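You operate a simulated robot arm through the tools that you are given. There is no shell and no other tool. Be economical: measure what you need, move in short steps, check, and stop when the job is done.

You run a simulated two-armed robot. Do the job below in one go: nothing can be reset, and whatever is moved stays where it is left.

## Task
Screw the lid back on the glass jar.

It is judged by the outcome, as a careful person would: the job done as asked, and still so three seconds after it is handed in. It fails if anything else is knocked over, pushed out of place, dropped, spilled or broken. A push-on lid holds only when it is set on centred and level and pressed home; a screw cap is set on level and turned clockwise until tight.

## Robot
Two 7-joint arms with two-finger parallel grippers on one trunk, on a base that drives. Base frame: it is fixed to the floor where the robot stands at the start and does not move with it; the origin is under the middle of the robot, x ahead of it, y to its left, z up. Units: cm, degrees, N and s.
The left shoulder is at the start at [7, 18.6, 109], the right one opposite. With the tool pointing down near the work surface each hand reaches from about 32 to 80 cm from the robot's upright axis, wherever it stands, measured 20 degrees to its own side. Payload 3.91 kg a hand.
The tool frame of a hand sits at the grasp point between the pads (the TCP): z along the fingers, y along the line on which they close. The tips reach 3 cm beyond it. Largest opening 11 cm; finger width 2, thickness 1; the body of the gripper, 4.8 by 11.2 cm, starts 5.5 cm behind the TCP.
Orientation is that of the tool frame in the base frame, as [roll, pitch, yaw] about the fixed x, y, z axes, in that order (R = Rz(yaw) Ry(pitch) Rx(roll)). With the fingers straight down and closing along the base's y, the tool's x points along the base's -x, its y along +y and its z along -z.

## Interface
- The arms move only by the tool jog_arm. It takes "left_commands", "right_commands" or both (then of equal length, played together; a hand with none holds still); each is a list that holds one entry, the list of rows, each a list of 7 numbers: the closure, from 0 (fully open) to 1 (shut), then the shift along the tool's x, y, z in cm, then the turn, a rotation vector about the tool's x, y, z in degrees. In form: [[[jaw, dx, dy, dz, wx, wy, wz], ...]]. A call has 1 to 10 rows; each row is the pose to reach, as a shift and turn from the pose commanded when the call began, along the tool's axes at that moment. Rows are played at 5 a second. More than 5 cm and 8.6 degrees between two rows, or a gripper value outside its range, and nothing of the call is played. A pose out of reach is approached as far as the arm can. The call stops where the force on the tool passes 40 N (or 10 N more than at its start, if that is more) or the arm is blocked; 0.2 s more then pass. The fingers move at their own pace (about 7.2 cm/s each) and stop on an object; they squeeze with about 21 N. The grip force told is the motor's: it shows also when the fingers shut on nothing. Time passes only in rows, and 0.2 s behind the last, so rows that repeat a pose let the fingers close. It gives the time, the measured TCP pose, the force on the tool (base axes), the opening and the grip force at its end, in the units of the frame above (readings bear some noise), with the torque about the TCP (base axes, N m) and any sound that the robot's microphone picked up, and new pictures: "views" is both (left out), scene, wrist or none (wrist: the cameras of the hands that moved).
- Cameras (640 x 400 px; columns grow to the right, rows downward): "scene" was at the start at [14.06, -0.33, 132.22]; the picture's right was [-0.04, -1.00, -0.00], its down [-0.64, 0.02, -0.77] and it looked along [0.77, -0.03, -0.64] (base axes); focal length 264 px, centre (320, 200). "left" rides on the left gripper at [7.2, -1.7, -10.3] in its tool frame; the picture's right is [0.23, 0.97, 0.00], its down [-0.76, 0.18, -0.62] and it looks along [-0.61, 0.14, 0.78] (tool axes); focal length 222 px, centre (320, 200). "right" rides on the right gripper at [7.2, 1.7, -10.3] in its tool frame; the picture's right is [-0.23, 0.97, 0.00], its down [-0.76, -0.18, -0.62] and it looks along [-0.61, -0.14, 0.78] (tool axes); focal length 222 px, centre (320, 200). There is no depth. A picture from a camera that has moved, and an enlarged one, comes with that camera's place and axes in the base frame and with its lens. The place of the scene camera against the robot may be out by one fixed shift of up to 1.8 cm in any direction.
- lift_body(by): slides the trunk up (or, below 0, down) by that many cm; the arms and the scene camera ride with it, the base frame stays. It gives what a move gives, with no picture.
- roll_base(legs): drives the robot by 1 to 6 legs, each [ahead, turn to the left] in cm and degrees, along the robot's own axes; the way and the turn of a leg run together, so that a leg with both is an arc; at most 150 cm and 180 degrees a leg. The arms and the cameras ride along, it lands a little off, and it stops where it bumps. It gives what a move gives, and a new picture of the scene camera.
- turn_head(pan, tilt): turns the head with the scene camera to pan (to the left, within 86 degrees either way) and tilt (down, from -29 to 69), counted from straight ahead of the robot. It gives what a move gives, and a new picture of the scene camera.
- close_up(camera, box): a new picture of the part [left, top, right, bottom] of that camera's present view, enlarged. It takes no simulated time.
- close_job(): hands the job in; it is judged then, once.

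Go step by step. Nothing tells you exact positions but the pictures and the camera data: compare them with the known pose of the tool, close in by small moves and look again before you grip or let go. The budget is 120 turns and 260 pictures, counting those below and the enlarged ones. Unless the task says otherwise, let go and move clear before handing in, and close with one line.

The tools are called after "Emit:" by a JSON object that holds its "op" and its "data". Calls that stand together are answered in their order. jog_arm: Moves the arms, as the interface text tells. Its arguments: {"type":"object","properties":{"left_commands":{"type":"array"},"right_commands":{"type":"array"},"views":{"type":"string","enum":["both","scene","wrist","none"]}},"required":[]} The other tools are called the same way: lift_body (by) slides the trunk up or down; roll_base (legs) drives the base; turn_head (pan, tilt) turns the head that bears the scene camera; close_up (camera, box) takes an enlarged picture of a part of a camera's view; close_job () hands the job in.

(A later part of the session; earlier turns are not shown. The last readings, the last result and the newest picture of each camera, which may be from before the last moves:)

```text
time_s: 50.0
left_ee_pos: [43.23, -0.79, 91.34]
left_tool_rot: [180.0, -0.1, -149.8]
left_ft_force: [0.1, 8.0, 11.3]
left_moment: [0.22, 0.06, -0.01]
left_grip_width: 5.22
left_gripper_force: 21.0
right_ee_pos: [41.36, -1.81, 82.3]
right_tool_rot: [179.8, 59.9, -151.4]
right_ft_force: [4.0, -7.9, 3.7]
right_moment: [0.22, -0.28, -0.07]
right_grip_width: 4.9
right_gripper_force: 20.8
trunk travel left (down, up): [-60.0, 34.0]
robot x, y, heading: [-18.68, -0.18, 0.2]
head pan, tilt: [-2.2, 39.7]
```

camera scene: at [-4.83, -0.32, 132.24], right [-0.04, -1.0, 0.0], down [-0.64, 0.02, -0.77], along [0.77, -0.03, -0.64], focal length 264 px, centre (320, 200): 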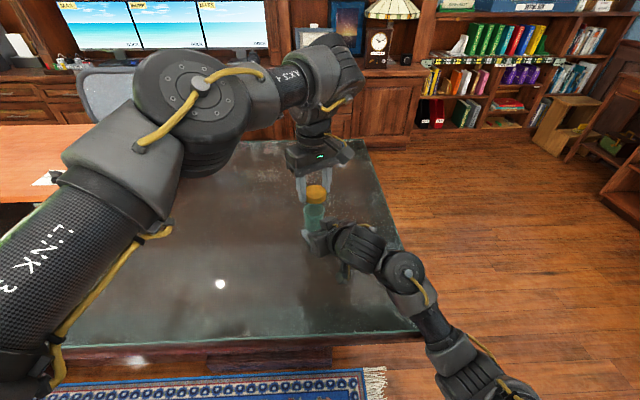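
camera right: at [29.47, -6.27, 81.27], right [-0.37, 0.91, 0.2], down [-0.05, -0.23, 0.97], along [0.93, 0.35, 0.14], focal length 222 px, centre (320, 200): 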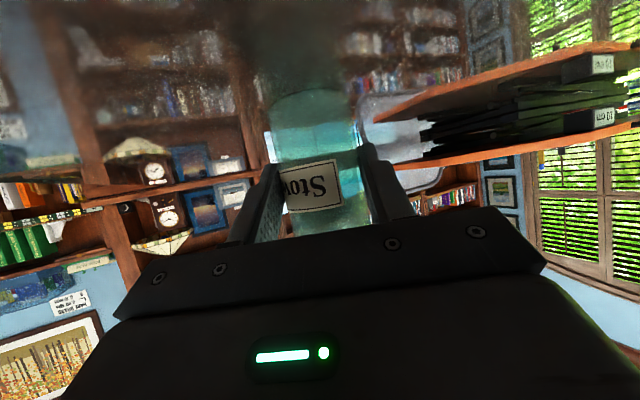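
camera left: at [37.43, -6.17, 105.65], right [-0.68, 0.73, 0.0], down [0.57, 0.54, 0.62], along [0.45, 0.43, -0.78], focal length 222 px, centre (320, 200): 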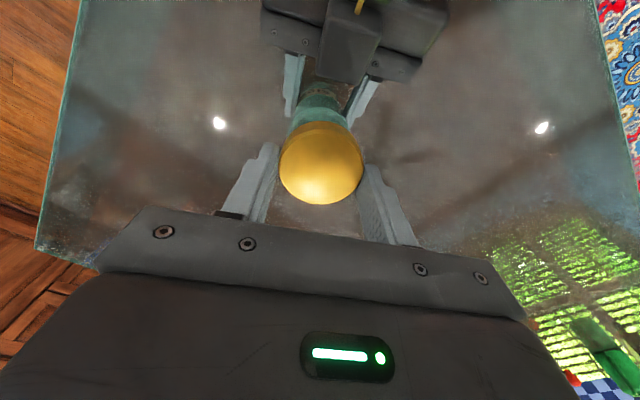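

Contact: 11 N up and 8 N sideways toward +y, so the lid may be slightly off toward -y. Let me look.

Emit:
{"op": "close_up", "data": {"camera": "scene", "box": [280, 180, 340, 225]}}

Emit:
{"op": "close_up", "data": {"camera": "left", "box": [240, 80, 400, 180]}}

```text
8.89 times, centred on (310, 202) of scene
camera zoom: at [-4.86, -0.31, 132.24], right [-0.04, -1.0, 0.0], down [-0.64, 0.02, -0.77], along [0.77, -0.03, -0.64], focal length 2347 px, centre (409, 178)
```

zoom: 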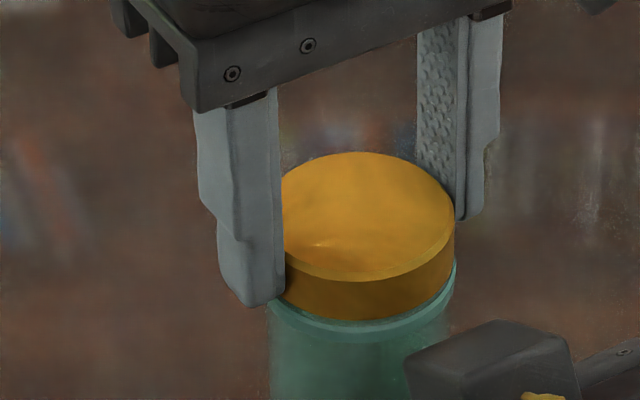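

```text
4.00 times, centred on (320, 130) of left
camera zoom: at [37.86, -5.92, 101.55], right [-0.69, 0.73, 0.0], down [0.57, 0.54, 0.62], along [0.45, 0.43, -0.78], focal length 888 px, centre (320, 480)
```

zoom: 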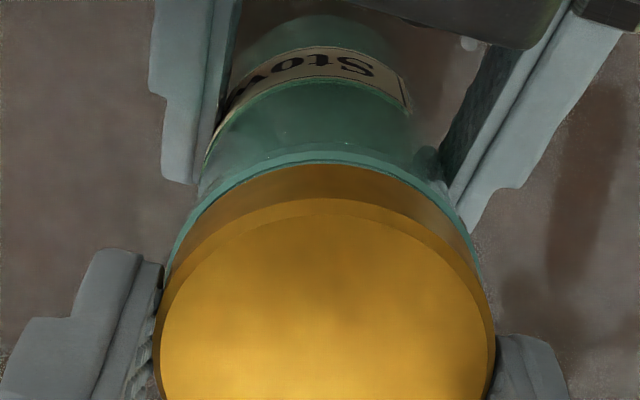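

The alignment looks good in both views. I'll relieve the sideways load with a 1 mm shift toward +y and see how the force changes.

Emit:
{"op": "jog_arm", "data": {"left_commands": [[[0.7, -0.05, 0.09, 0, 0, 0, 0], [0.7, -0.05, 0.09, 0, 0, 0, 0], [0.7, -0.05, 0.09, 0, 0, 0, 0]]], "views": "none"}}

```text
time_s: 50.8
left_ee_pos: [43.17, -0.73, 91.12]
left_tool_rot: [180.0, -0.1, -150.0]
left_ft_force: [0.3, 5.8, 14.6]
left_moment: [0.14, 0.0, -0.05]
left_grip_width: 5.26
left_gripper_force: 21.2
right_ee_pos: [41.29, -1.7, 82.22]
right_tool_rot: [179.9, 59.8, -151.3]
right_ft_force: [4.8, -6.6, 0.0]
right_moment: [-0.1, -0.21, -0.04]
right_grip_width: 4.91
right_gripper_force: 21.3
trunk travel left (down, up): [-60.0, 34.0]
robot x, y, heading: [-18.82, 0.01, 0.3]
head pan, tilt: [-2.2, 39.7]
```

Now I'll try turning: 40° clockwise about the lid's axis (0.38 cm off the TCP) under light pressure, watching torque and height.

Emit:
{"op": "jog_arm", "data": {"left_commands": [[[0.7, 0.0, -0.03, 0, 0, 0, 5], [0.7, 0.01, -0.07, 0, 0, 0, 10], [0.7, 0.01, -0.1, 0, 0, 0, 15], [0.7, 0.02, -0.13, 0, 0, 0, 20], [0.7, 0.04, -0.16, 0, 0, 0, 25], [0.7, 0.05, -0.19, 0, 0, 0, 30], [0.7, 0.07, -0.22, 0, 0, 0, 35], [0.7, 0.09, -0.24, 0, 0, 0, 40], [0.7, 0.09, -0.24, 0, 0, 0, 40]]], "views": "none"}}

Emit:
{"op": "close_up", "data": {"camera": "scene", "box": [280, 180, 340, 225]}}

Emit:
{"op": "close_up", "data": {"camera": "left", "box": [240, 80, 400, 180]}}

```text
time_s: 52.8
left_ee_pos: [43.44, -1.01, 91.06]
left_tool_rot: [180.0, 0.0, 169.9]
left_ft_force: [-5.7, 9.3, 11.5]
left_moment: [0.46, 0.22, -0.02]
left_grip_width: 5.21
left_gripper_force: 21.1
right_ee_pos: [41.37, -1.65, 82.27]
right_tool_rot: [179.9, 59.9, -151.3]
right_ft_force: [1.5, -9.2, -7.5]
right_moment: [0.07, 0.43, -0.2]
right_grip_width: 4.94
right_gripper_force: 21.0
trunk travel left (down, up): [-60.0, 34.0]
robot x, y, heading: [-18.84, -0.28, 0.1]
head pan, tilt: [-2.2, 39.7]
```

```text
8.89 times, centred on (310, 202) of scene
camera zoom: at [-4.82, -0.33, 132.23], right [-0.04, -1.0, 0.0], down [-0.64, 0.02, -0.77], along [0.77, -0.03, -0.64], focal length 2347 px, centre (409, 178)
```

zoom: 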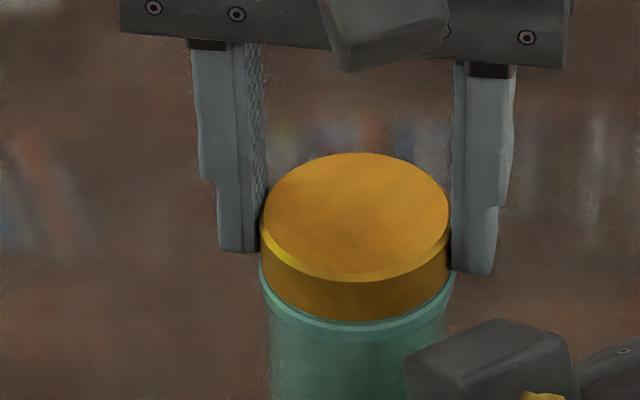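

```text
4.00 times, centred on (320, 130) of left
camera zoom: at [35.91, -1.4, 101.47], right [-0.06, 1.0, 0.0], down [0.78, 0.04, 0.62], along [0.62, 0.03, -0.78], focal length 888 px, centre (320, 480)
```

zoom: 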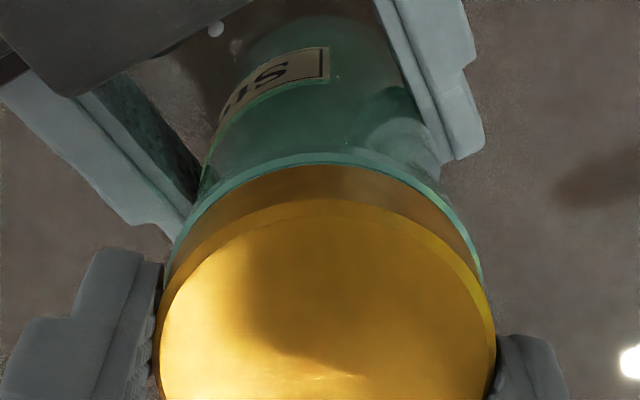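

The lid turned freely with no thread torque yet, still centred and level. I'll keep turning another 72° clockwise, easing the sideways load and pressing slightly more.

Emit:
{"op": "jog_arm", "data": {"left_commands": [[[0.7, 0.07, 0.02, 0.02, 0, 0, 8], [0.7, 0.08, -0.03, 0.03, 0, 0, 16], [0.7, 0.1, -0.08, 0.05, 0, 0, 24], [0.7, 0.12, -0.13, 0.06, 0, 0, 32], [0.7, 0.15, -0.17, 0.08, 0, 0, 40], [0.7, 0.19, -0.21, 0.1, 0, 0, 48], [0.7, 0.23, -0.25, 0.12, 0, 0, 56], [0.7, 0.28, -0.27, 0.13, 0, 0, 64], [0.7, 0.32, -0.29, 0.15, 0, 0, 72], [0.7, 0.32, -0.29, 0.15, 0, 0, 72]]], "views": "none"}}

Emit:
{"op": "close_up", "data": {"camera": "scene", "box": [280, 180, 340, 225]}}

Emit:
{"op": "close_up", "data": {"camera": "left", "box": [240, 80, 400, 180]}}

```text
time_s: 55.0
left_ee_pos: [43.1, -1.17, 90.91]
left_tool_rot: [-179.8, 0.1, 98.0]
left_ft_force: [10.7, 9.8, 13.8]
left_moment: [0.56, -0.59, -0.02]
left_grip_width: 5.2
left_gripper_force: 20.6
right_ee_pos: [41.41, -1.68, 82.22]
right_tool_rot: [179.9, 59.9, -151.3]
right_ft_force: [-5.7, -9.6, -2.4]
right_moment: [0.19, -0.22, -0.05]
right_grip_width: 4.91
right_gripper_force: 20.6
trunk travel left (down, up): [-60.0, 34.0]
robot x, y, heading: [-19.03, -0.06, 0.0]
head pan, tilt: [-2.2, 39.7]
```

```text
8.89 times, centred on (310, 202) of scene
camera zoom: at [-4.8, -0.32, 132.24], right [-0.04, -1.0, 0.0], down [-0.64, 0.02, -0.77], along [0.77, -0.03, -0.64], focal length 2347 px, centre (409, 178)
```

zoom: 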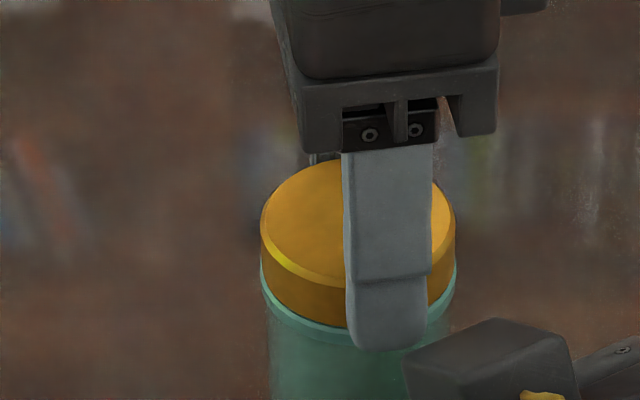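

```text
4.00 times, centred on (320, 130) of left
camera zoom: at [40.33, 5.74, 101.34], right [0.93, 0.36, 0.0], down [0.28, -0.73, 0.62], along [0.22, -0.58, -0.78], focal length 888 px, centre (320, 480)
```

zoom: 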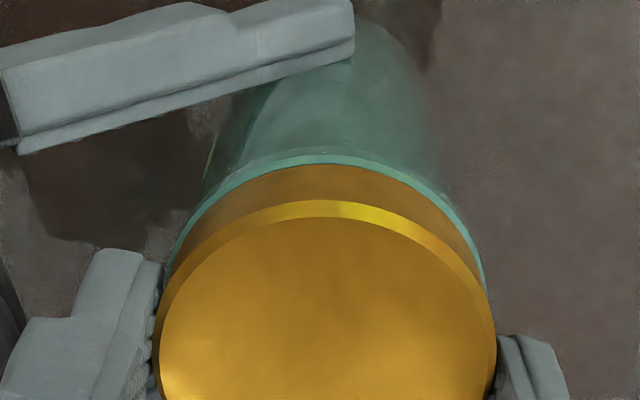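

The lid is lowering as it turns (z 91.06 to 90.91) and is still centred. I'll ease the side load and turn another 72°.

Emit:
{"op": "jog_arm", "data": {"left_commands": [[[0.7, 0.1, 0.08, 0.02, 0, 0, 8], [0.7, 0.115, 0.03, 0.03, 0, 0, 16], [0.7, 0.13, -0.02, 0.05, 0, 0, 24], [0.7, 0.16, -0.065, 0.06, 0, 0, 32], [0.7, 0.19, -0.11, 0.08, 0, 0, 40], [0.7, 0.23, -0.15, 0.1, 0, 0, 48], [0.7, 0.27, -0.18, 0.12, 0, 0, 56], [0.7, 0.31, -0.21, 0.13, 0, 0, 64], [0.7, 0.36, -0.23, 0.15, 0, 0, 72], [0.7, 0.36, -0.23, 0.15, 0, 0, 72]]], "views": "scene"}}

Emit:
{"op": "close_up", "data": {"camera": "scene", "box": [280, 180, 340, 225]}}

```text
time_s: 57.2
left_ee_pos: [42.74, -0.83, 90.93]
left_tool_rot: [180.0, 0.1, 25.9]
left_ft_force: [6.3, -6.2, 12.6]
left_moment: [-0.17, -0.24, -0.07]
left_grip_width: 5.23
left_gripper_force: 21.1
right_ee_pos: [41.35, -1.68, 82.3]
right_tool_rot: [179.8, 60.0, -151.4]
right_ft_force: [-4.6, 5.0, -1.2]
right_moment: [-0.53, -0.15, 0.18]
right_grip_width: 4.91
right_gripper_force: 21.1
trunk travel left (down, up): [-60.0, 34.0]
robot x, y, heading: [-18.66, -0.49, 0.2]
head pan, tilt: [-2.2, 39.7]
camera scene: at [-4.85, -0.35, 132.23], right [-0.04, -1.0, 0.0], down [-0.64, 0.02, -0.77], along [0.77, -0.03, -0.64], focal length 264 px, centre (320, 200)
```

scene: 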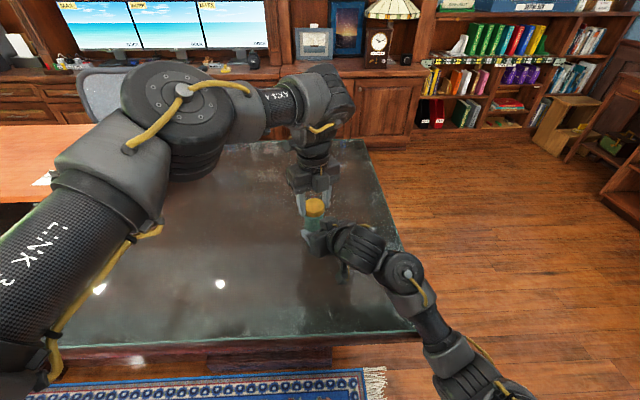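

```text
8.89 times, centred on (310, 202) of scene
camera zoom: at [-4.85, -0.35, 132.23], right [-0.04, -1.0, 0.0], down [-0.64, 0.02, -0.77], along [0.77, -0.03, -0.64], focal length 2347 px, centre (409, 178)
```

zoom: 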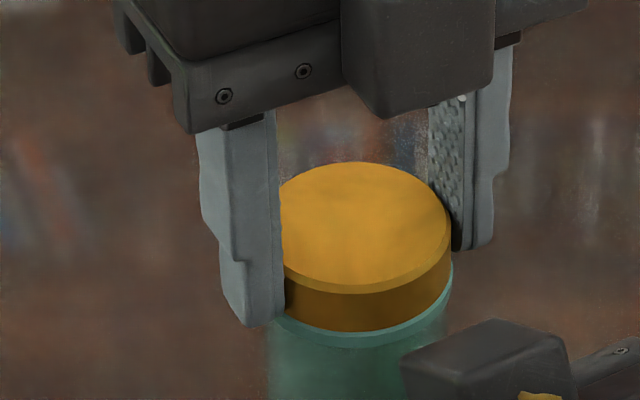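

The lid has gone down in the image, but the rim seems to have moved too, so I want to check the jar itself. Let me look closely from several cameras.

Emit:
{"op": "close_up", "data": {"camera": "scene", "box": [295, 195, 335, 225]}}

Emit:
{"op": "close_up", "data": {"camera": "left", "box": [220, 40, 420, 165]}}

Emit:
{"op": "close_up", "data": {"camera": "right", "box": [200, 60, 440, 210]}}

Emit:
{"op": "close_up", "data": {"camera": "scene", "box": [280, 180, 400, 270]}}

```text
13.33 times, centred on (315, 210) of scene
camera zoom: at [-4.85, -0.35, 132.23], right [-0.04, -1.0, 0.0], down [-0.64, 0.02, -0.77], along [0.77, -0.03, -0.64], focal length 3520 px, centre (387, 67)
```

zoom: 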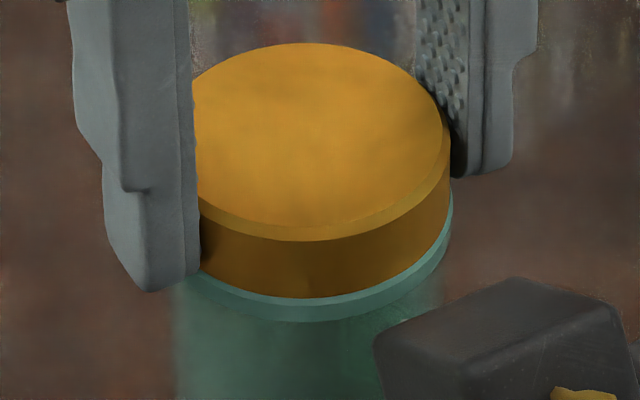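

```text
3.20 times, centred on (320, 102) of left
camera zoom: at [48.43, 3.71, 101.17], right [0.63, -0.78, 0.0], down [-0.61, -0.49, 0.62], along [-0.49, -0.39, -0.78], focal length 711 px, centre (320, 512)
```

zoom: 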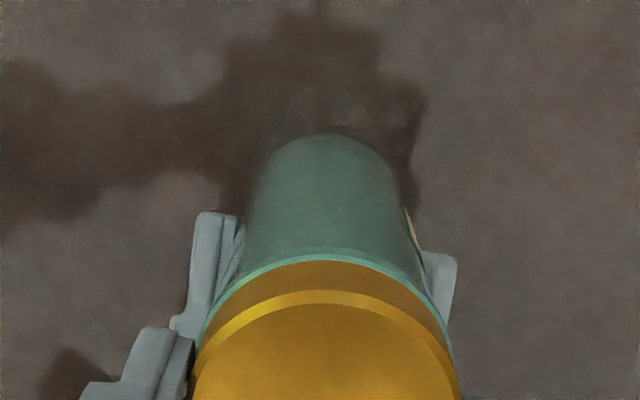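

```text
2.67 times, centred on (320, 135) of right
camera zoom: at [29.41, -6.22, 81.29], right [-0.37, 0.91, 0.2], down [-0.05, -0.23, 0.97], along [0.93, 0.35, 0.13], focal length 592 px, centre (320, 373)
```

zoom: 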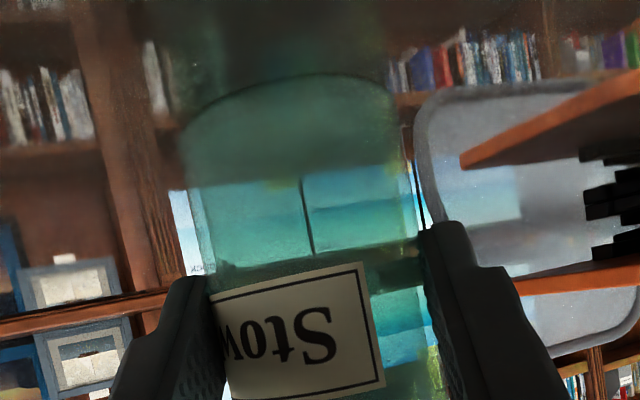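

```text
4.44 times, centred on (340, 225) of scene
camera zoom: at [-4.85, -0.35, 132.23], right [-0.04, -1.0, 0.0], down [-0.64, 0.02, -0.77], along [0.77, -0.03, -0.64], focal length 1173 px, centre (231, 89)
```

zoom: 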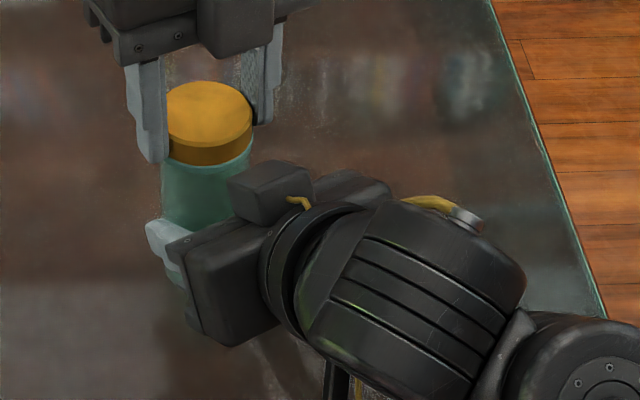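

The jar is steady in the right hand and the lid has sunk about 0.4 cm while turning. The torque is still low, so it is not tight yet; I'll keep turning clockwise.

Emit:
{"op": "jog_arm", "data": {"left_commands": [[[0.7, 0.04, 0.05, 0.02, 0, 0, 8], [0.7, 0.05, 0.0, 0.03, 0, 0, 16], [0.7, 0.07, -0.05, 0.05, 0, 0, 24], [0.7, 0.095, -0.095, 0.06, 0, 0, 32], [0.7, 0.125, -0.14, 0.08, 0, 0, 40], [0.7, 0.16, -0.175, 0.1, 0, 0, 48], [0.7, 0.2, -0.21, 0.12, 0, 0, 56], [0.7, 0.25, -0.235, 0.13, 0, 0, 64], [0.7, 0.3, -0.255, 0.15, 0, 0, 72], [0.7, 0.3, -0.255, 0.15, 0, 0, 72]]], "views": "none"}}

Emit:
{"op": "close_up", "data": {"camera": "scene", "box": [295, 195, 335, 225]}}

```text
time_s: 59.4
left_ee_pos: [42.87, -0.53, 90.6]
left_tool_rot: [179.9, 0.0, -46.1]
left_ft_force: [0.6, -10.0, 2.6]
left_moment: [-0.41, 0.02, 0.11]
left_grip_width: 5.22
left_gripper_force: 21.2
right_ee_pos: [41.43, -1.73, 82.17]
right_tool_rot: [179.8, 60.0, -151.3]
right_ft_force: [-0.9, 9.3, -0.2]
right_moment: [-0.34, 0.0, 0.08]
right_grip_width: 5.06
right_gripper_force: 20.4
trunk travel left (down, up): [-60.0, 34.0]
robot x, y, heading: [-19.1, 0.01, -0.1]
head pan, tilt: [-2.2, 39.7]
```

```text
13.33 times, centred on (315, 210) of scene
camera zoom: at [-4.79, -0.34, 132.23], right [-0.04, -1.0, 0.0], down [-0.64, 0.02, -0.77], along [0.77, -0.03, -0.64], focal length 3520 px, centre (387, 67)
```

zoom: 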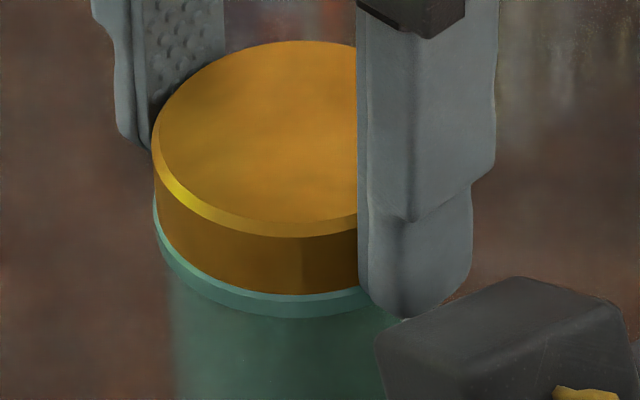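

Thread is taking: the lid dropped to 90.6 with less axial force and a rising resisting torque. I'll ease the side load and continue clockwise.

Emit:
{"op": "jog_arm", "data": {"left_commands": [[[0.7, 0.09, 0.03, 0.03, 0, 0, 8], [0.7, 0.1, -0.02, 0.06, 0, 0, 16], [0.7, 0.12, -0.07, 0.09, 0, 0, 24], [0.7, 0.145, -0.12, 0.11, 0, 0, 32], [0.7, 0.175, -0.16, 0.13, 0, 0, 40], [0.7, 0.21, -0.2, 0.15, 0, 0, 48], [0.7, 0.25, -0.23, 0.17, 0, 0, 56], [0.7, 0.25, -0.23, 0.17, 0, 0, 56]]], "views": "none"}}

Emit:
{"op": "close_up", "data": {"camera": "scene", "box": [295, 195, 335, 225]}}

Emit:
{"op": "close_up", "data": {"camera": "right", "box": [200, 60, 440, 210]}}

```text
time_s: 61.2
left_ee_pos: [43.25, -0.42, 90.47]
left_tool_rot: [179.8, 0.1, -101.9]
left_ft_force: [4.9, 3.8, 2.6]
left_moment: [0.09, -0.1, 0.31]
left_grip_width: 5.2
left_gripper_force: 21.4
right_ee_pos: [41.43, -1.77, 82.33]
right_tool_rot: [179.8, 60.0, -151.4]
right_ft_force: [-7.6, -2.4, 2.2]
right_moment: [0.29, -0.36, -0.24]
right_grip_width: 4.93
right_gripper_force: 21.4
trunk travel left (down, up): [-60.0, 34.0]
robot x, y, heading: [-19.02, -0.21, 0.1]
head pan, tilt: [-2.2, 39.7]
```

```text
13.33 times, centred on (315, 210) of scene
camera zoom: at [-4.82, -0.31, 132.23], right [-0.04, -1.0, 0.0], down [-0.64, 0.02, -0.77], along [0.77, -0.03, -0.64], focal length 3520 px, centre (387, 67)
```

zoom: 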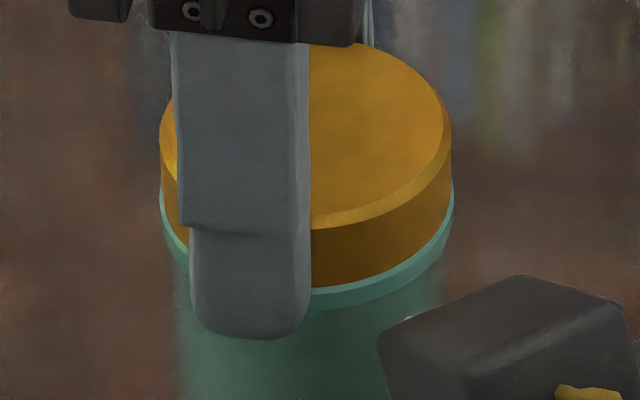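

```text
2.67 times, centred on (320, 135) of right
camera zoom: at [29.46, -6.25, 81.3], right [-0.37, 0.91, 0.2], down [-0.05, -0.23, 0.97], along [0.93, 0.35, 0.13], focal length 592 px, centre (320, 373)
```

zoom: 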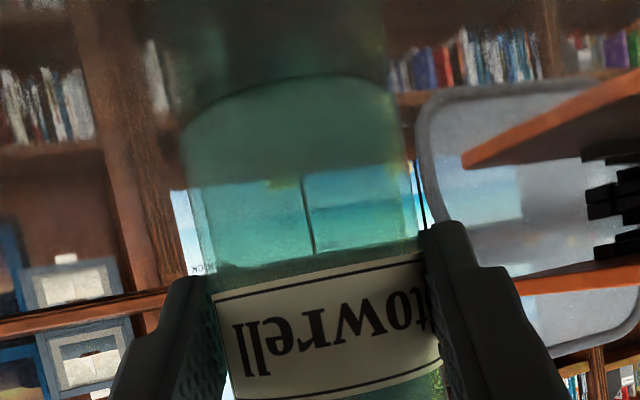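

The label shows the jar itself now turned in the right grip, with torque at 0.31 N·m, so the lid is at or near tight. I'll turn 24° more and see whether the lid still moves relative to the jar.

Emit:
{"op": "jog_arm", "data": {"left_commands": [[[0.7, 0.0, -0.05, 0.0, 0, 0, 8], [0.7, 0.015, -0.1, 0.0, 0, 0, 16], [0.7, 0.03, -0.15, 0.0, 0, 0, 24], [0.7, 0.03, -0.15, 0.0, 0, 0, 24]]], "views": "none"}}

Emit:
{"op": "close_up", "data": {"camera": "right", "box": [200, 60, 440, 210]}}

Emit:
{"op": "close_up", "data": {"camera": "scene", "box": [295, 195, 335, 225]}}

```text
time_s: 62.2
left_ee_pos: [43.25, -0.61, 90.43]
left_tool_rot: [179.8, -0.1, -126.2]
left_ft_force: [0.1, 0.5, 3.6]
left_moment: [0.08, 0.0, 0.18]
left_grip_width: 5.23
left_gripper_force: 21.1
right_ee_pos: [41.44, -1.81, 82.26]
right_tool_rot: [179.8, 59.9, -151.5]
right_ft_force: [0.9, -2.4, -0.3]
right_moment: [-0.17, -0.02, -0.23]
right_grip_width: 5.12
right_gripper_force: 21.1
trunk travel left (down, up): [-60.0, 34.0]
robot x, y, heading: [-18.81, 0.02, -0.1]
head pan, tilt: [-2.2, 39.7]
```

```text
2.67 times, centred on (320, 135) of right
camera zoom: at [29.5, -6.28, 81.23], right [-0.37, 0.91, 0.2], down [-0.05, -0.23, 0.97], along [0.93, 0.35, 0.13], focal length 592 px, centre (320, 373)
```

zoom: 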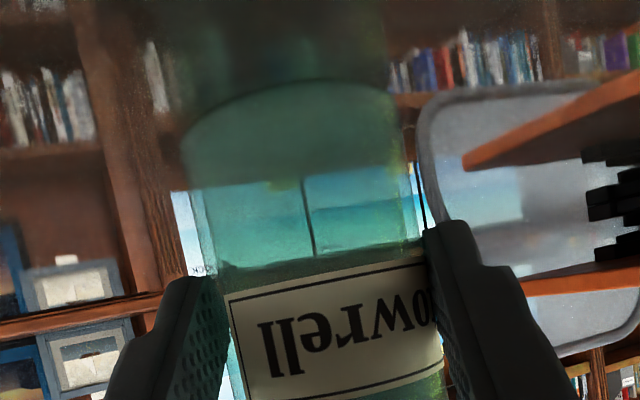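

```text
13.33 times, centred on (315, 210) of scene
camera zoom: at [-4.74, -0.35, 132.22], right [-0.04, -1.0, 0.0], down [-0.64, 0.02, -0.77], along [0.77, -0.03, -0.64], focal length 3520 px, centre (387, 67)
```

zoom: 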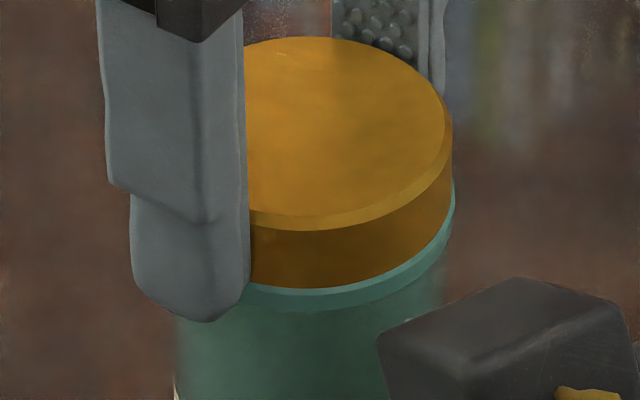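

The jar turned about 15° against 24° of hand motion, so it's close to tight but the jar slips. I'll press the jar down on the table a bit with the right hand for more hold, and turn another 48°.

Emit:
{"op": "jog_arm", "data": {"left_commands": [[[0.7, 0, 0, 0, 0, 0, 0], [0.7, 0.0, -0.05, 0.0, 0, 0, 8], [0.7, 0.015, -0.1, 0.0, 0, 0, 16], [0.7, 0.03, -0.15, 0.0, 0, 0, 24], [0.7, 0.06, -0.2, 0.0, 0, 0, 32], [0.7, 0.09, -0.24, 0.0, 0, 0, 40], [0.7, 0.125, -0.28, 0.0, 0, 0, 48], [0.7, 0.125, -0.28, 0.0, 0, 0, 48]]], "right_commands": [[[0.9, 0.15, 0, 0.08, 0, 0, 0], [0.9, 0.15, 0, 0.08, 0, 0, 0], [0.9, 0.15, 0, 0.08, 0, 0, 0], [0.9, 0.15, 0, 0.08, 0, 0, 0], [0.9, 0.15, 0, 0.08, 0, 0, 0], [0.9, 0.15, 0, 0.08, 0, 0, 0], [0.9, 0.15, 0, 0.08, 0, 0, 0], [0.9, 0.15, 0, 0.08, 0, 0, 0]]], "views": "none"}}

Emit:
{"op": "close_up", "data": {"camera": "right", "box": [200, 60, 440, 210]}}

Emit:
{"op": "close_up", "data": {"camera": "scene", "box": [295, 195, 335, 225]}}

```text
time_s: 64.0
left_ee_pos: [43.29, -0.8, 90.51]
left_tool_rot: [-179.9, 0.1, -173.9]
left_ft_force: [4.6, 1.1, 1.6]
left_moment: [0.34, -0.26, -0.05]
left_grip_width: 5.23
left_gripper_force: 20.9
left hand out of reach, approached as far as the arm can: row 7, 8
right_ee_pos: [41.43, -1.71, 82.03]
right_tool_rot: [179.8, 59.9, -151.3]
right_ft_force: [-5.2, -2.1, -1.1]
right_moment: [-0.18, -0.11, 0.09]
right_grip_width: 5.01
right_gripper_force: 20.9
trunk travel left (down, up): [-60.0, 34.0]
robot x, y, heading: [-18.57, -0.49, 0.2]
head pan, tilt: [-2.2, 39.7]
```

```text
2.67 times, centred on (320, 135) of right
camera zoom: at [29.47, -6.25, 81.05], right [-0.37, 0.91, 0.2], down [-0.05, -0.23, 0.97], along [0.93, 0.35, 0.13], focal length 592 px, centre (320, 373)
```

zoom: 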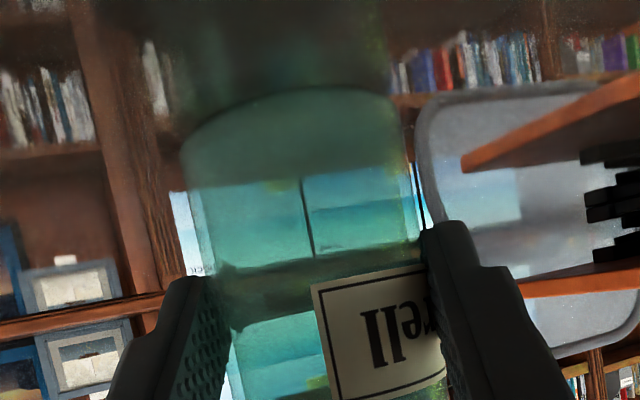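

```text
13.33 times, centred on (315, 210) of scene
camera zoom: at [-4.73, -0.33, 132.22], right [-0.04, -1.0, 0.0], down [-0.64, 0.02, -0.77], along [0.77, -0.03, -0.64], focal length 3520 px, centre (387, 67)
```

zoom: 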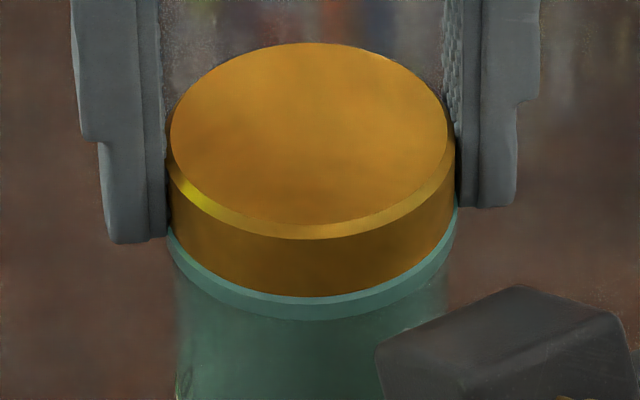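

The jar now turns with the lid, so the thread resists as much as the right grip can hold; the lid looks level and centred. For a firm finish I'll let go with the left hand, lift and inspect, then regrip for one last turn with downward pressure.

Emit:
{"op": "jog_arm", "data": {"left_commands": [[[0.5, 0, 0, 0, 0, 0, 0], [0.4, 0, 0, 0, 0, 0, 0], [0.35, 0, 0, 0, 0, 0, 0], [0.35, 0, 0, 0, 0, 0, 0], [0.35, 0, 0, -1, 0, 0, 0], [0.35, 0, 0, -2.5, 0, 0, 0], [0.35, 0, 0, -4, 0, 0, 0], [0.35, 0, 0, -4, 0, 0, 0]]], "views": "wrist"}}

Emit:
{"op": "close_up", "data": {"camera": "scene", "box": [285, 185, 345, 230]}}

Emit:
{"op": "close_up", "data": {"camera": "left", "box": [240, 60, 400, 160]}}

```text
time_s: 65.8
left_ee_pos: [43.0, -0.91, 94.54]
left_tool_rot: [-179.9, -0.1, -173.7]
left_ft_force: [0.7, -0.2, -0.7]
left_moment: [-0.01, 0.0, -0.01]
left_grip_width: 7.14
left_gripper_force: 0.1
right_ee_pos: [41.48, -1.76, 82.02]
right_tool_rot: [179.8, 59.9, -151.4]
right_ft_force: [-0.7, -0.4, -0.8]
right_moment: [0.0, 0.06, -0.01]
right_grip_width: 5.02
right_gripper_force: 21.2
trunk travel left (down, up): [-60.0, 34.0]
robot x, y, heading: [-18.84, 0.03, 0.1]
head pan, tilt: [-2.2, 39.7]
camera left: at [36.09, -3.38, 104.87], right [-0.33, 0.94, 0.0], down [0.74, 0.26, 0.62], along [0.59, 0.2, -0.78], focal length 222 px, centre (320, 200)
```

left: 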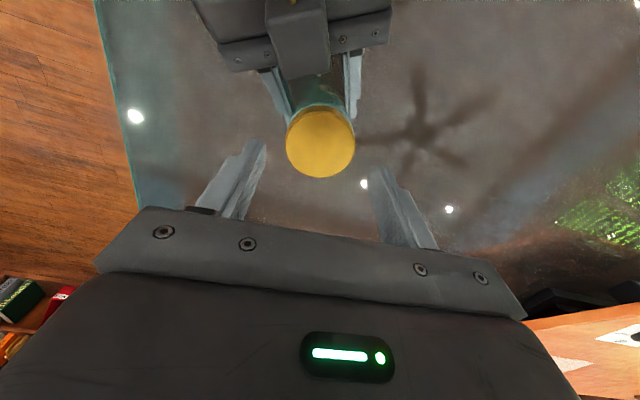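

```text
8.89 times, centred on (315, 208) of scene
camera zoom: at [-4.71, -0.33, 132.22], right [-0.04, -1.0, 0.0], down [-0.64, 0.02, -0.77], along [0.77, -0.03, -0.64], focal length 2347 px, centre (364, 133)
```

zoom: 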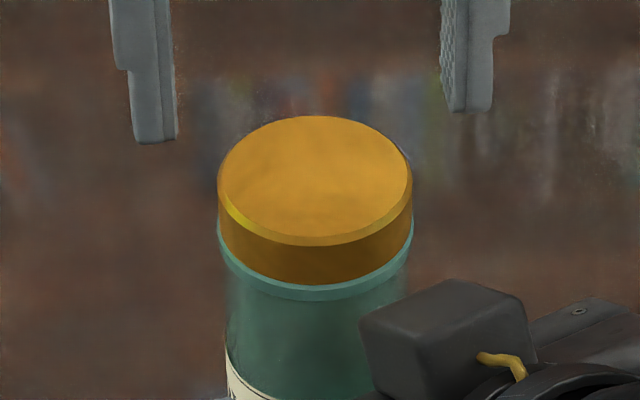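

```text
4.00 times, centred on (320, 110) of left
camera zoom: at [36.09, -3.38, 104.87], right [-0.33, 0.94, 0.0], down [0.74, 0.26, 0.62], along [0.59, 0.2, -0.78], focal length 888 px, centre (320, 560)
```

zoom: 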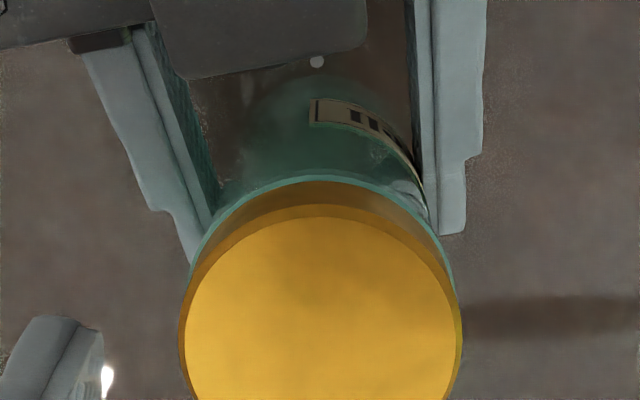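

The lid sits level and centred. I'll rotate the open hand back 56° counter-clockwise, come down over the lid and regrip.

Emit:
{"op": "jog_arm", "data": {"left_commands": [[[0.35, 0, 0, 0, 0, 0, -8], [0.35, 0, 0, 0, 0, 0, -16], [0.35, 0, 0, 0, 0, 0, -24], [0.35, 0, 0, 0, 0, 0, -32], [0.35, 0, 0, 0, 0, 0, -40], [0.35, 0, 0, 0, 0, 0, -48], [0.35, 0, 0.05, 1, 0, 0, -56], [0.35, 0, 0.05, 2.5, 0, 0, -56], [0.35, 0, 0.05, 4, 0, 0, -56], [0.35, 0, 0.05, 4, 0, 0, -56]]], "views": "none"}}

Emit:
{"op": "close_up", "data": {"camera": "left", "box": [200, 80, 440, 230]}}

Emit:
{"op": "close_up", "data": {"camera": "scene", "box": [285, 185, 345, 230]}}

```text
time_s: 68.0
left_ee_pos: [43.26, -0.76, 90.39]
left_tool_rot: [179.8, -0.1, -117.9]
left_ft_force: [0.4, -0.1, 0.5]
left_moment: [0.01, 0.01, 0.01]
left_grip_width: 7.14
left_gripper_force: 0.0
right_ee_pos: [41.49, -1.85, 82.26]
right_tool_rot: [179.8, 59.9, -151.3]
right_ft_force: [0.7, 0.1, -1.3]
right_moment: [-0.02, -0.01, 0.0]
right_grip_width: 5.01
right_gripper_force: 21.3
trunk travel left (down, up): [-60.0, 34.0]
robot x, y, heading: [-18.81, -0.09, -0.1]
head pan, tilt: [-2.2, 39.7]
```

```text
2.67 times, centred on (320, 155) of left
camera zoom: at [41.35, -8.1, 100.78], right [-0.97, 0.25, 0.0], down [0.2, 0.76, 0.62], along [0.16, 0.6, -0.78], focal length 592 px, centre (320, 320)
```

zoom: 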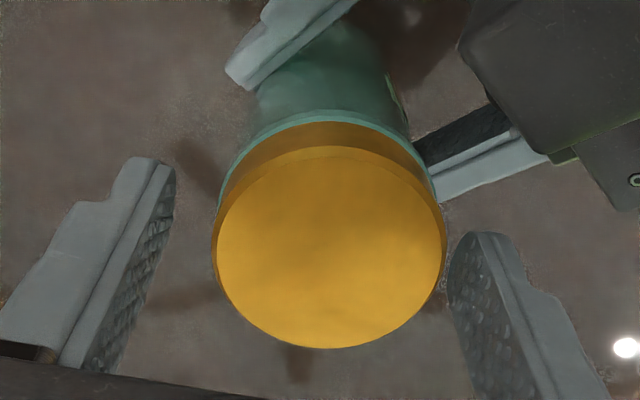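

```text
8.89 times, centred on (315, 208) of scene
camera zoom: at [-4.71, -0.33, 132.22], right [-0.04, -1.0, 0.0], down [-0.64, 0.02, -0.77], along [0.77, -0.03, -0.64], focal length 2347 px, centre (364, 133)
```

zoom: 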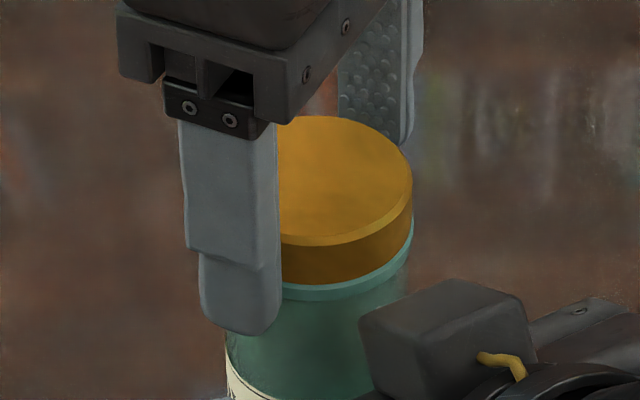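

The lid is 2 mm off in the open hand; I'll shift to centre and close.

Emit:
{"op": "jog_arm", "data": {"left_commands": [[[0.35, 0.14, 0.2, 0, 0, 0, 0], [0.45, 0.14, 0.2, 0, 0, 0, 0], [0.5, 0.14, 0.2, 0, 0, 0, 0], [0.6, 0.14, 0.2, 0, 0, 0, 0], [0.7, 0.14, 0.2, 0, 0, 0, 0], [0.7, 0.14, 0.2, 0.15, 0, 0, 0], [0.7, 0.14, 0.2, 0.3, 0, 0, 0], [0.7, 0.14, 0.2, 0.3, 0, 0, 0]]], "views": "none"}}

```text
time_s: 69.8
left_ee_pos: [42.82, -0.77, 90.36]
left_tool_rot: [180.0, -0.1, -118.1]
left_ft_force: [-2.3, -2.6, 20.7]
left_moment: [-0.27, 0.2, -0.19]
left_grip_width: 5.21
left_gripper_force: 21.2
right_ee_pos: [41.5, -1.87, 82.03]
right_tool_rot: [179.7, 59.9, -151.3]
right_ft_force: [7.3, 4.5, -8.3]
right_moment: [-0.17, 0.21, 0.19]
right_grip_width: 4.98
right_gripper_force: 21.1
trunk travel left (down, up): [-60.0, 34.0]
robot x, y, heading: [-19.01, -0.36, 0.2]
head pan, tilt: [-2.2, 39.7]
```

A 20 N push doesn't lower the lid any further. Now the final clockwise turn under that pressure.

Emit:
{"op": "jog_arm", "data": {"left_commands": [[[0.7, 0, 0, 0, 0, 0, 8], [0.7, 0, 0, 0, 0, 0, 16], [0.7, 0, 0, 0, 0, 0, 24], [0.7, 0, 0, 0, 0, 0, 32], [0.7, 0, 0, 0, 0, 0, 40], [0.7, 0, 0, 0, 0, 0, 40]]], "views": "none"}}

Emit:
{"op": "close_up", "data": {"camera": "right", "box": [200, 60, 440, 210]}}

Emit:
{"op": "close_up", "data": {"camera": "scene", "box": [285, 185, 345, 230]}}

```text
time_s: 71.2
left_ee_pos: [42.84, -0.91, 90.2]
left_tool_rot: [179.8, -0.3, -158.2]
left_ft_force: [-0.7, -11.0, 1.1]
left_moment: [-0.39, 0.12, 0.31]
left_grip_width: 5.22
left_gripper_force: 21.7
right_ee_pos: [41.39, -1.84, 81.99]
right_tool_rot: [179.8, 60.0, -151.3]
right_ft_force: [1.1, 11.5, 1.2]
right_moment: [-0.63, 0.11, -0.12]
right_grip_width: 5.18
right_gripper_force: 20.5
trunk travel left (down, up): [-60.0, 34.0]
robot x, y, heading: [-18.7, -0.11, -0.1]
head pan, tilt: [-2.2, 39.7]
```

```text
2.67 times, centred on (320, 135) of right
camera zoom: at [29.46, -6.23, 81.09], right [-0.37, 0.91, 0.2], down [-0.05, -0.23, 0.97], along [0.93, 0.35, 0.13], focal length 592 px, centre (320, 373)
```

zoom: 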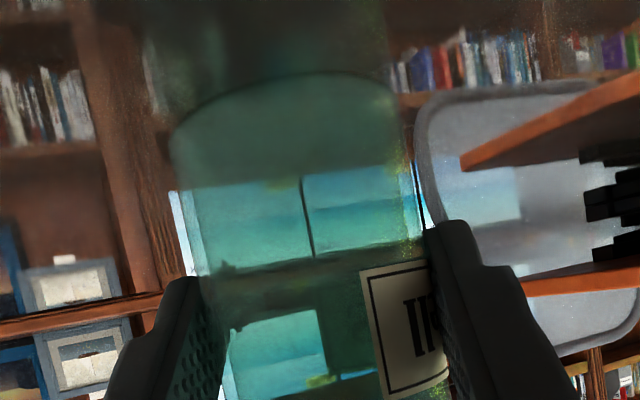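

```text
8.89 times, centred on (315, 208) of scene
camera zoom: at [-4.76, -0.34, 132.22], right [-0.04, -1.0, 0.0], down [-0.64, 0.02, -0.77], along [0.77, -0.03, -0.64], focal length 2347 px, centre (364, 133)
```

zoom: 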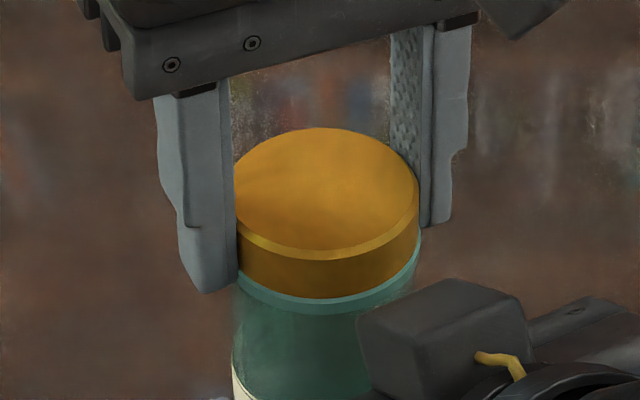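

The lid advanced about 20° more on the jar and dropped 1.6 mm, so it wasn't fully tight yet. I'll release, lift, and rotate the hand well back for a longer turn.

Emit:
{"op": "jog_arm", "data": {"left_commands": [[[0.5, 0, 0, 0, 0, 0, 0], [0.35, 0, 0, 0, 0, 0, 0], [0.35, 0, 0, 0, 0, 0, 0], [0.35, 0, 0, -1.3, 0, 0, 0], [0.35, 0, 0, -2.7, 0, 0, 0], [0.35, 0, 0, -4, 0, 0, 0], [0.35, 0, 0, -4, 0, 0, -8.5], [0.35, 0, 0, -4, 0, 0, -17], [0.35, 0, 0, -4, 0, 0, -25.5], [0.35, 0, 0, -4, 0, 0, -34]]], "views": "scene"}}

Emit:
{"op": "jog_arm", "data": {"left_commands": [[[0.35, 0, 0, 0, 0, 0, -8.5], [0.35, 0, 0, 0, 0, 0, -17], [0.35, 0, 0, 0, 0, 0, -25.5], [0.35, 0, 0, 0, 0, 0, -34], [0.35, 0, 0, 0, 0, 0, -42.5], [0.35, 0, 0, 0, 0, 0, -51], [0.35, 0, 0, 0, 0, 0, -59.5], [0.35, 0, 0, 0, 0, 0, -68], [0.35, 0, 0, 0, 0, 0, -76.5], [0.35, 0, 0, 0, 0, 0, -85]]], "views": "wrist"}}

Emit:
{"op": "close_up", "data": {"camera": "scene", "box": [280, 180, 360, 240]}}

```text
time_s: 73.4
left_ee_pos: [42.88, -0.81, 94.24]
left_tool_rot: [179.8, -0.2, -123.9]
left_ft_force: [-0.2, -0.5, -0.2]
left_moment: [0.0, -0.03, -0.02]
left_grip_width: 7.12
left_gripper_force: 0.0
right_ee_pos: [41.48, -1.69, 82.07]
right_tool_rot: [179.8, 60.0, -151.4]
right_ft_force: [0.0, -1.2, 1.8]
right_moment: [-0.17, -0.11, -0.04]
right_grip_width: 5.09
right_gripper_force: 21.2
trunk travel left (down, up): [-60.0, 34.0]
robot x, y, heading: [-18.81, -0.12, 0.1]
head pan, tilt: [-2.2, 39.7]
camera scene: at [-4.73, -0.33, 132.22], right [-0.04, -1.0, 0.0], down [-0.64, 0.02, -0.77], along [0.77, -0.03, -0.64], focal length 264 px, centre (320, 200)
```

scene: 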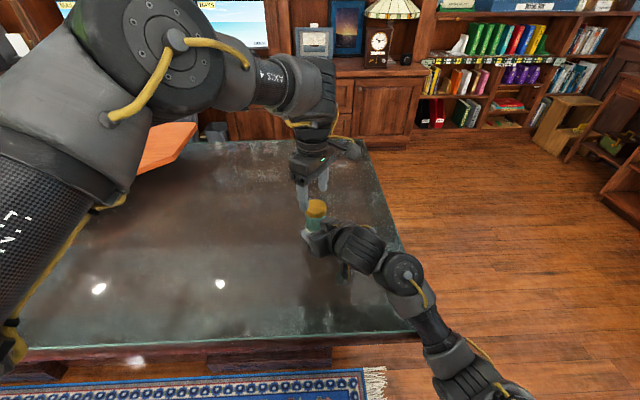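

```text
time_s: 75.6
left_ee_pos: [42.91, -0.89, 94.2]
left_tool_rot: [179.9, 0.2, -38.8]
left_ft_force: [0.1, -0.3, -0.3]
left_moment: [-0.02, -0.04, 0.0]
left_grip_width: 7.17
left_gripper_force: 0.0
right_ee_pos: [41.42, -1.69, 82.18]
right_tool_rot: [179.9, 60.0, -151.4]
right_ft_force: [-0.5, -0.3, 0.0]
right_moment: [0.05, 0.05, 0.0]
right_grip_width: 5.1
right_gripper_force: 21.0
trunk travel left (down, up): [-60.0, 34.0]
robot x, y, heading: [-18.8, 0.38, 0.1]
head pan, tilt: [-2.2, 39.7]
camera left: at [49.69, -4.14, 104.47], right [-0.43, -0.9, 0.0], down [-0.7, 0.34, 0.63], along [-0.56, 0.27, -0.78], focal length 222 px, centre (320, 200)
```

left: 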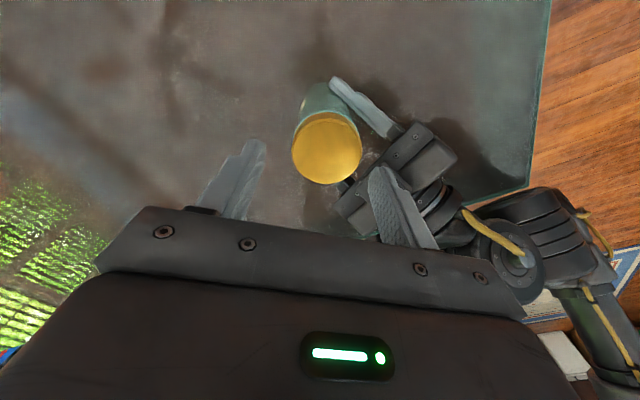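

```text
6.67 times, centred on (320, 210) of scene
camera zoom: at [-4.73, -0.34, 132.22], right [-0.04, -1.0, 0.0], down [-0.64, 0.02, -0.77], along [0.77, -0.03, -0.64], focal length 1760 px, centre (320, 133)
```

zoom: 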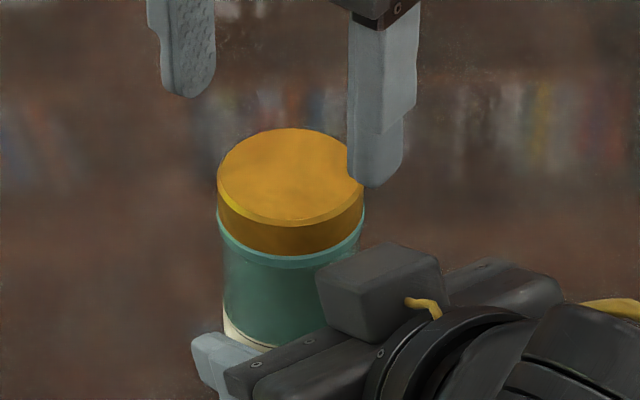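

The jar seems to have tilted slightly in the right grip (width 5.1). I'll open the right fingers a little so that it stands flat, then grip it again.

Emit:
{"op": "jog_arm", "data": {"right_commands": [[[0.52, 0, 0, 0, 0, 0, 0], [0.5, 0, 0, 0, 0, 0, 0], [0.46, 0, 0, 0, 0, 0, 0], [0.43, 0, 0, 0, 0, 0, 0], [0.43, 0, 0, 0, 0, 0, 0], [0.48, 0, 0, 0, 0, 0, 0], [0.52, 0, 0, 0, 0, 0, 0], [0.6, 0, 0, 0, 0, 0, 0], [0.8, 0, 0, 0, 0, 0, 0], [0.9, 0, 0, 0, 0, 0, 0]]], "views": "none"}}

Emit:
{"op": "close_up", "data": {"camera": "scene", "box": [280, 180, 360, 240]}}

Emit:
{"op": "close_up", "data": {"camera": "left", "box": [240, 60, 400, 160]}}

Emit:
{"op": "close_up", "data": {"camera": "right", "box": [200, 60, 440, 210]}}

```text
time_s: 77.8
left_ee_pos: [42.93, -0.92, 94.14]
left_tool_rot: [179.9, 0.1, -38.9]
left_ft_force: [-0.2, 0.3, 0.2]
left_moment: [-0.03, 0.0, -0.01]
left_grip_width: 7.15
left_gripper_force: 0.0
right_ee_pos: [41.46, -1.67, 82.11]
right_tool_rot: [179.8, 60.0, -151.3]
right_ft_force: [0.0, -0.9, 2.5]
right_moment: [-0.19, -0.18, -0.02]
right_grip_width: 5.11
right_gripper_force: 21.2
trunk travel left (down, up): [-60.0, 34.0]
robot x, y, heading: [-18.91, -0.29, -0.0]
head pan, tilt: [-2.2, 39.7]
```

```text
6.67 times, centred on (320, 210) of scene
camera zoom: at [-4.73, -0.34, 132.22], right [-0.04, -1.0, 0.0], down [-0.64, 0.02, -0.77], along [0.77, -0.03, -0.64], focal length 1760 px, centre (320, 133)
```

zoom: 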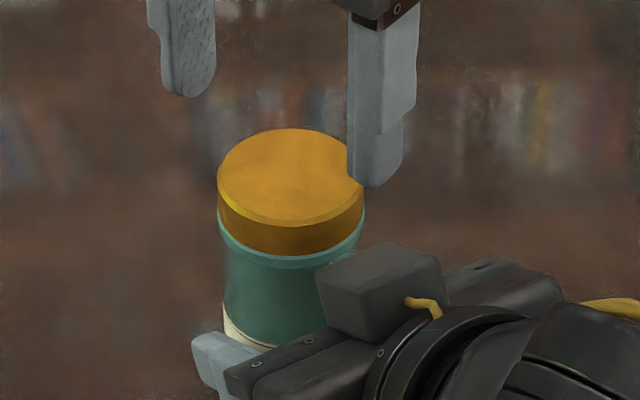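

```text
4.00 times, centred on (320, 110) of left
camera zoom: at [49.68, -4.16, 104.47], right [-0.44, -0.9, 0.0], down [-0.7, 0.34, 0.63], along [-0.56, 0.27, -0.78], focal length 888 px, centre (320, 560)
```

zoom: 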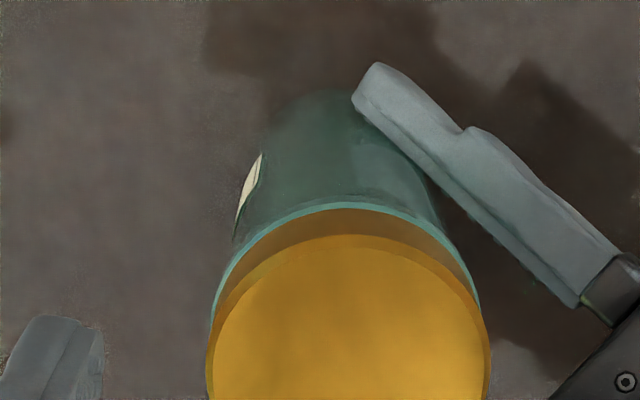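

```text
2.67 times, centred on (320, 135) of right
camera zoom: at [29.49, -6.28, 81.07], right [-0.37, 0.91, 0.2], down [-0.05, -0.23, 0.97], along [0.93, 0.35, 0.13], focal length 592 px, centre (320, 373)
```

zoom: 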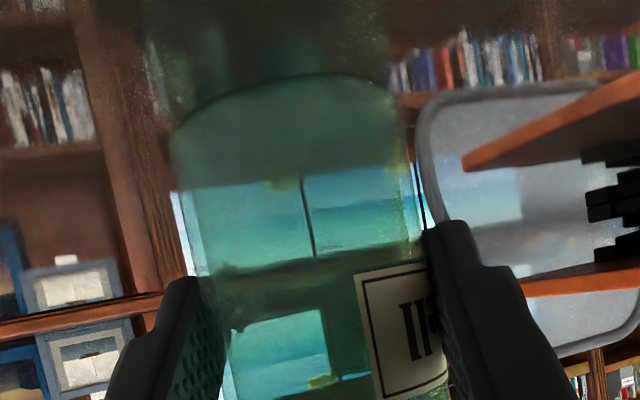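

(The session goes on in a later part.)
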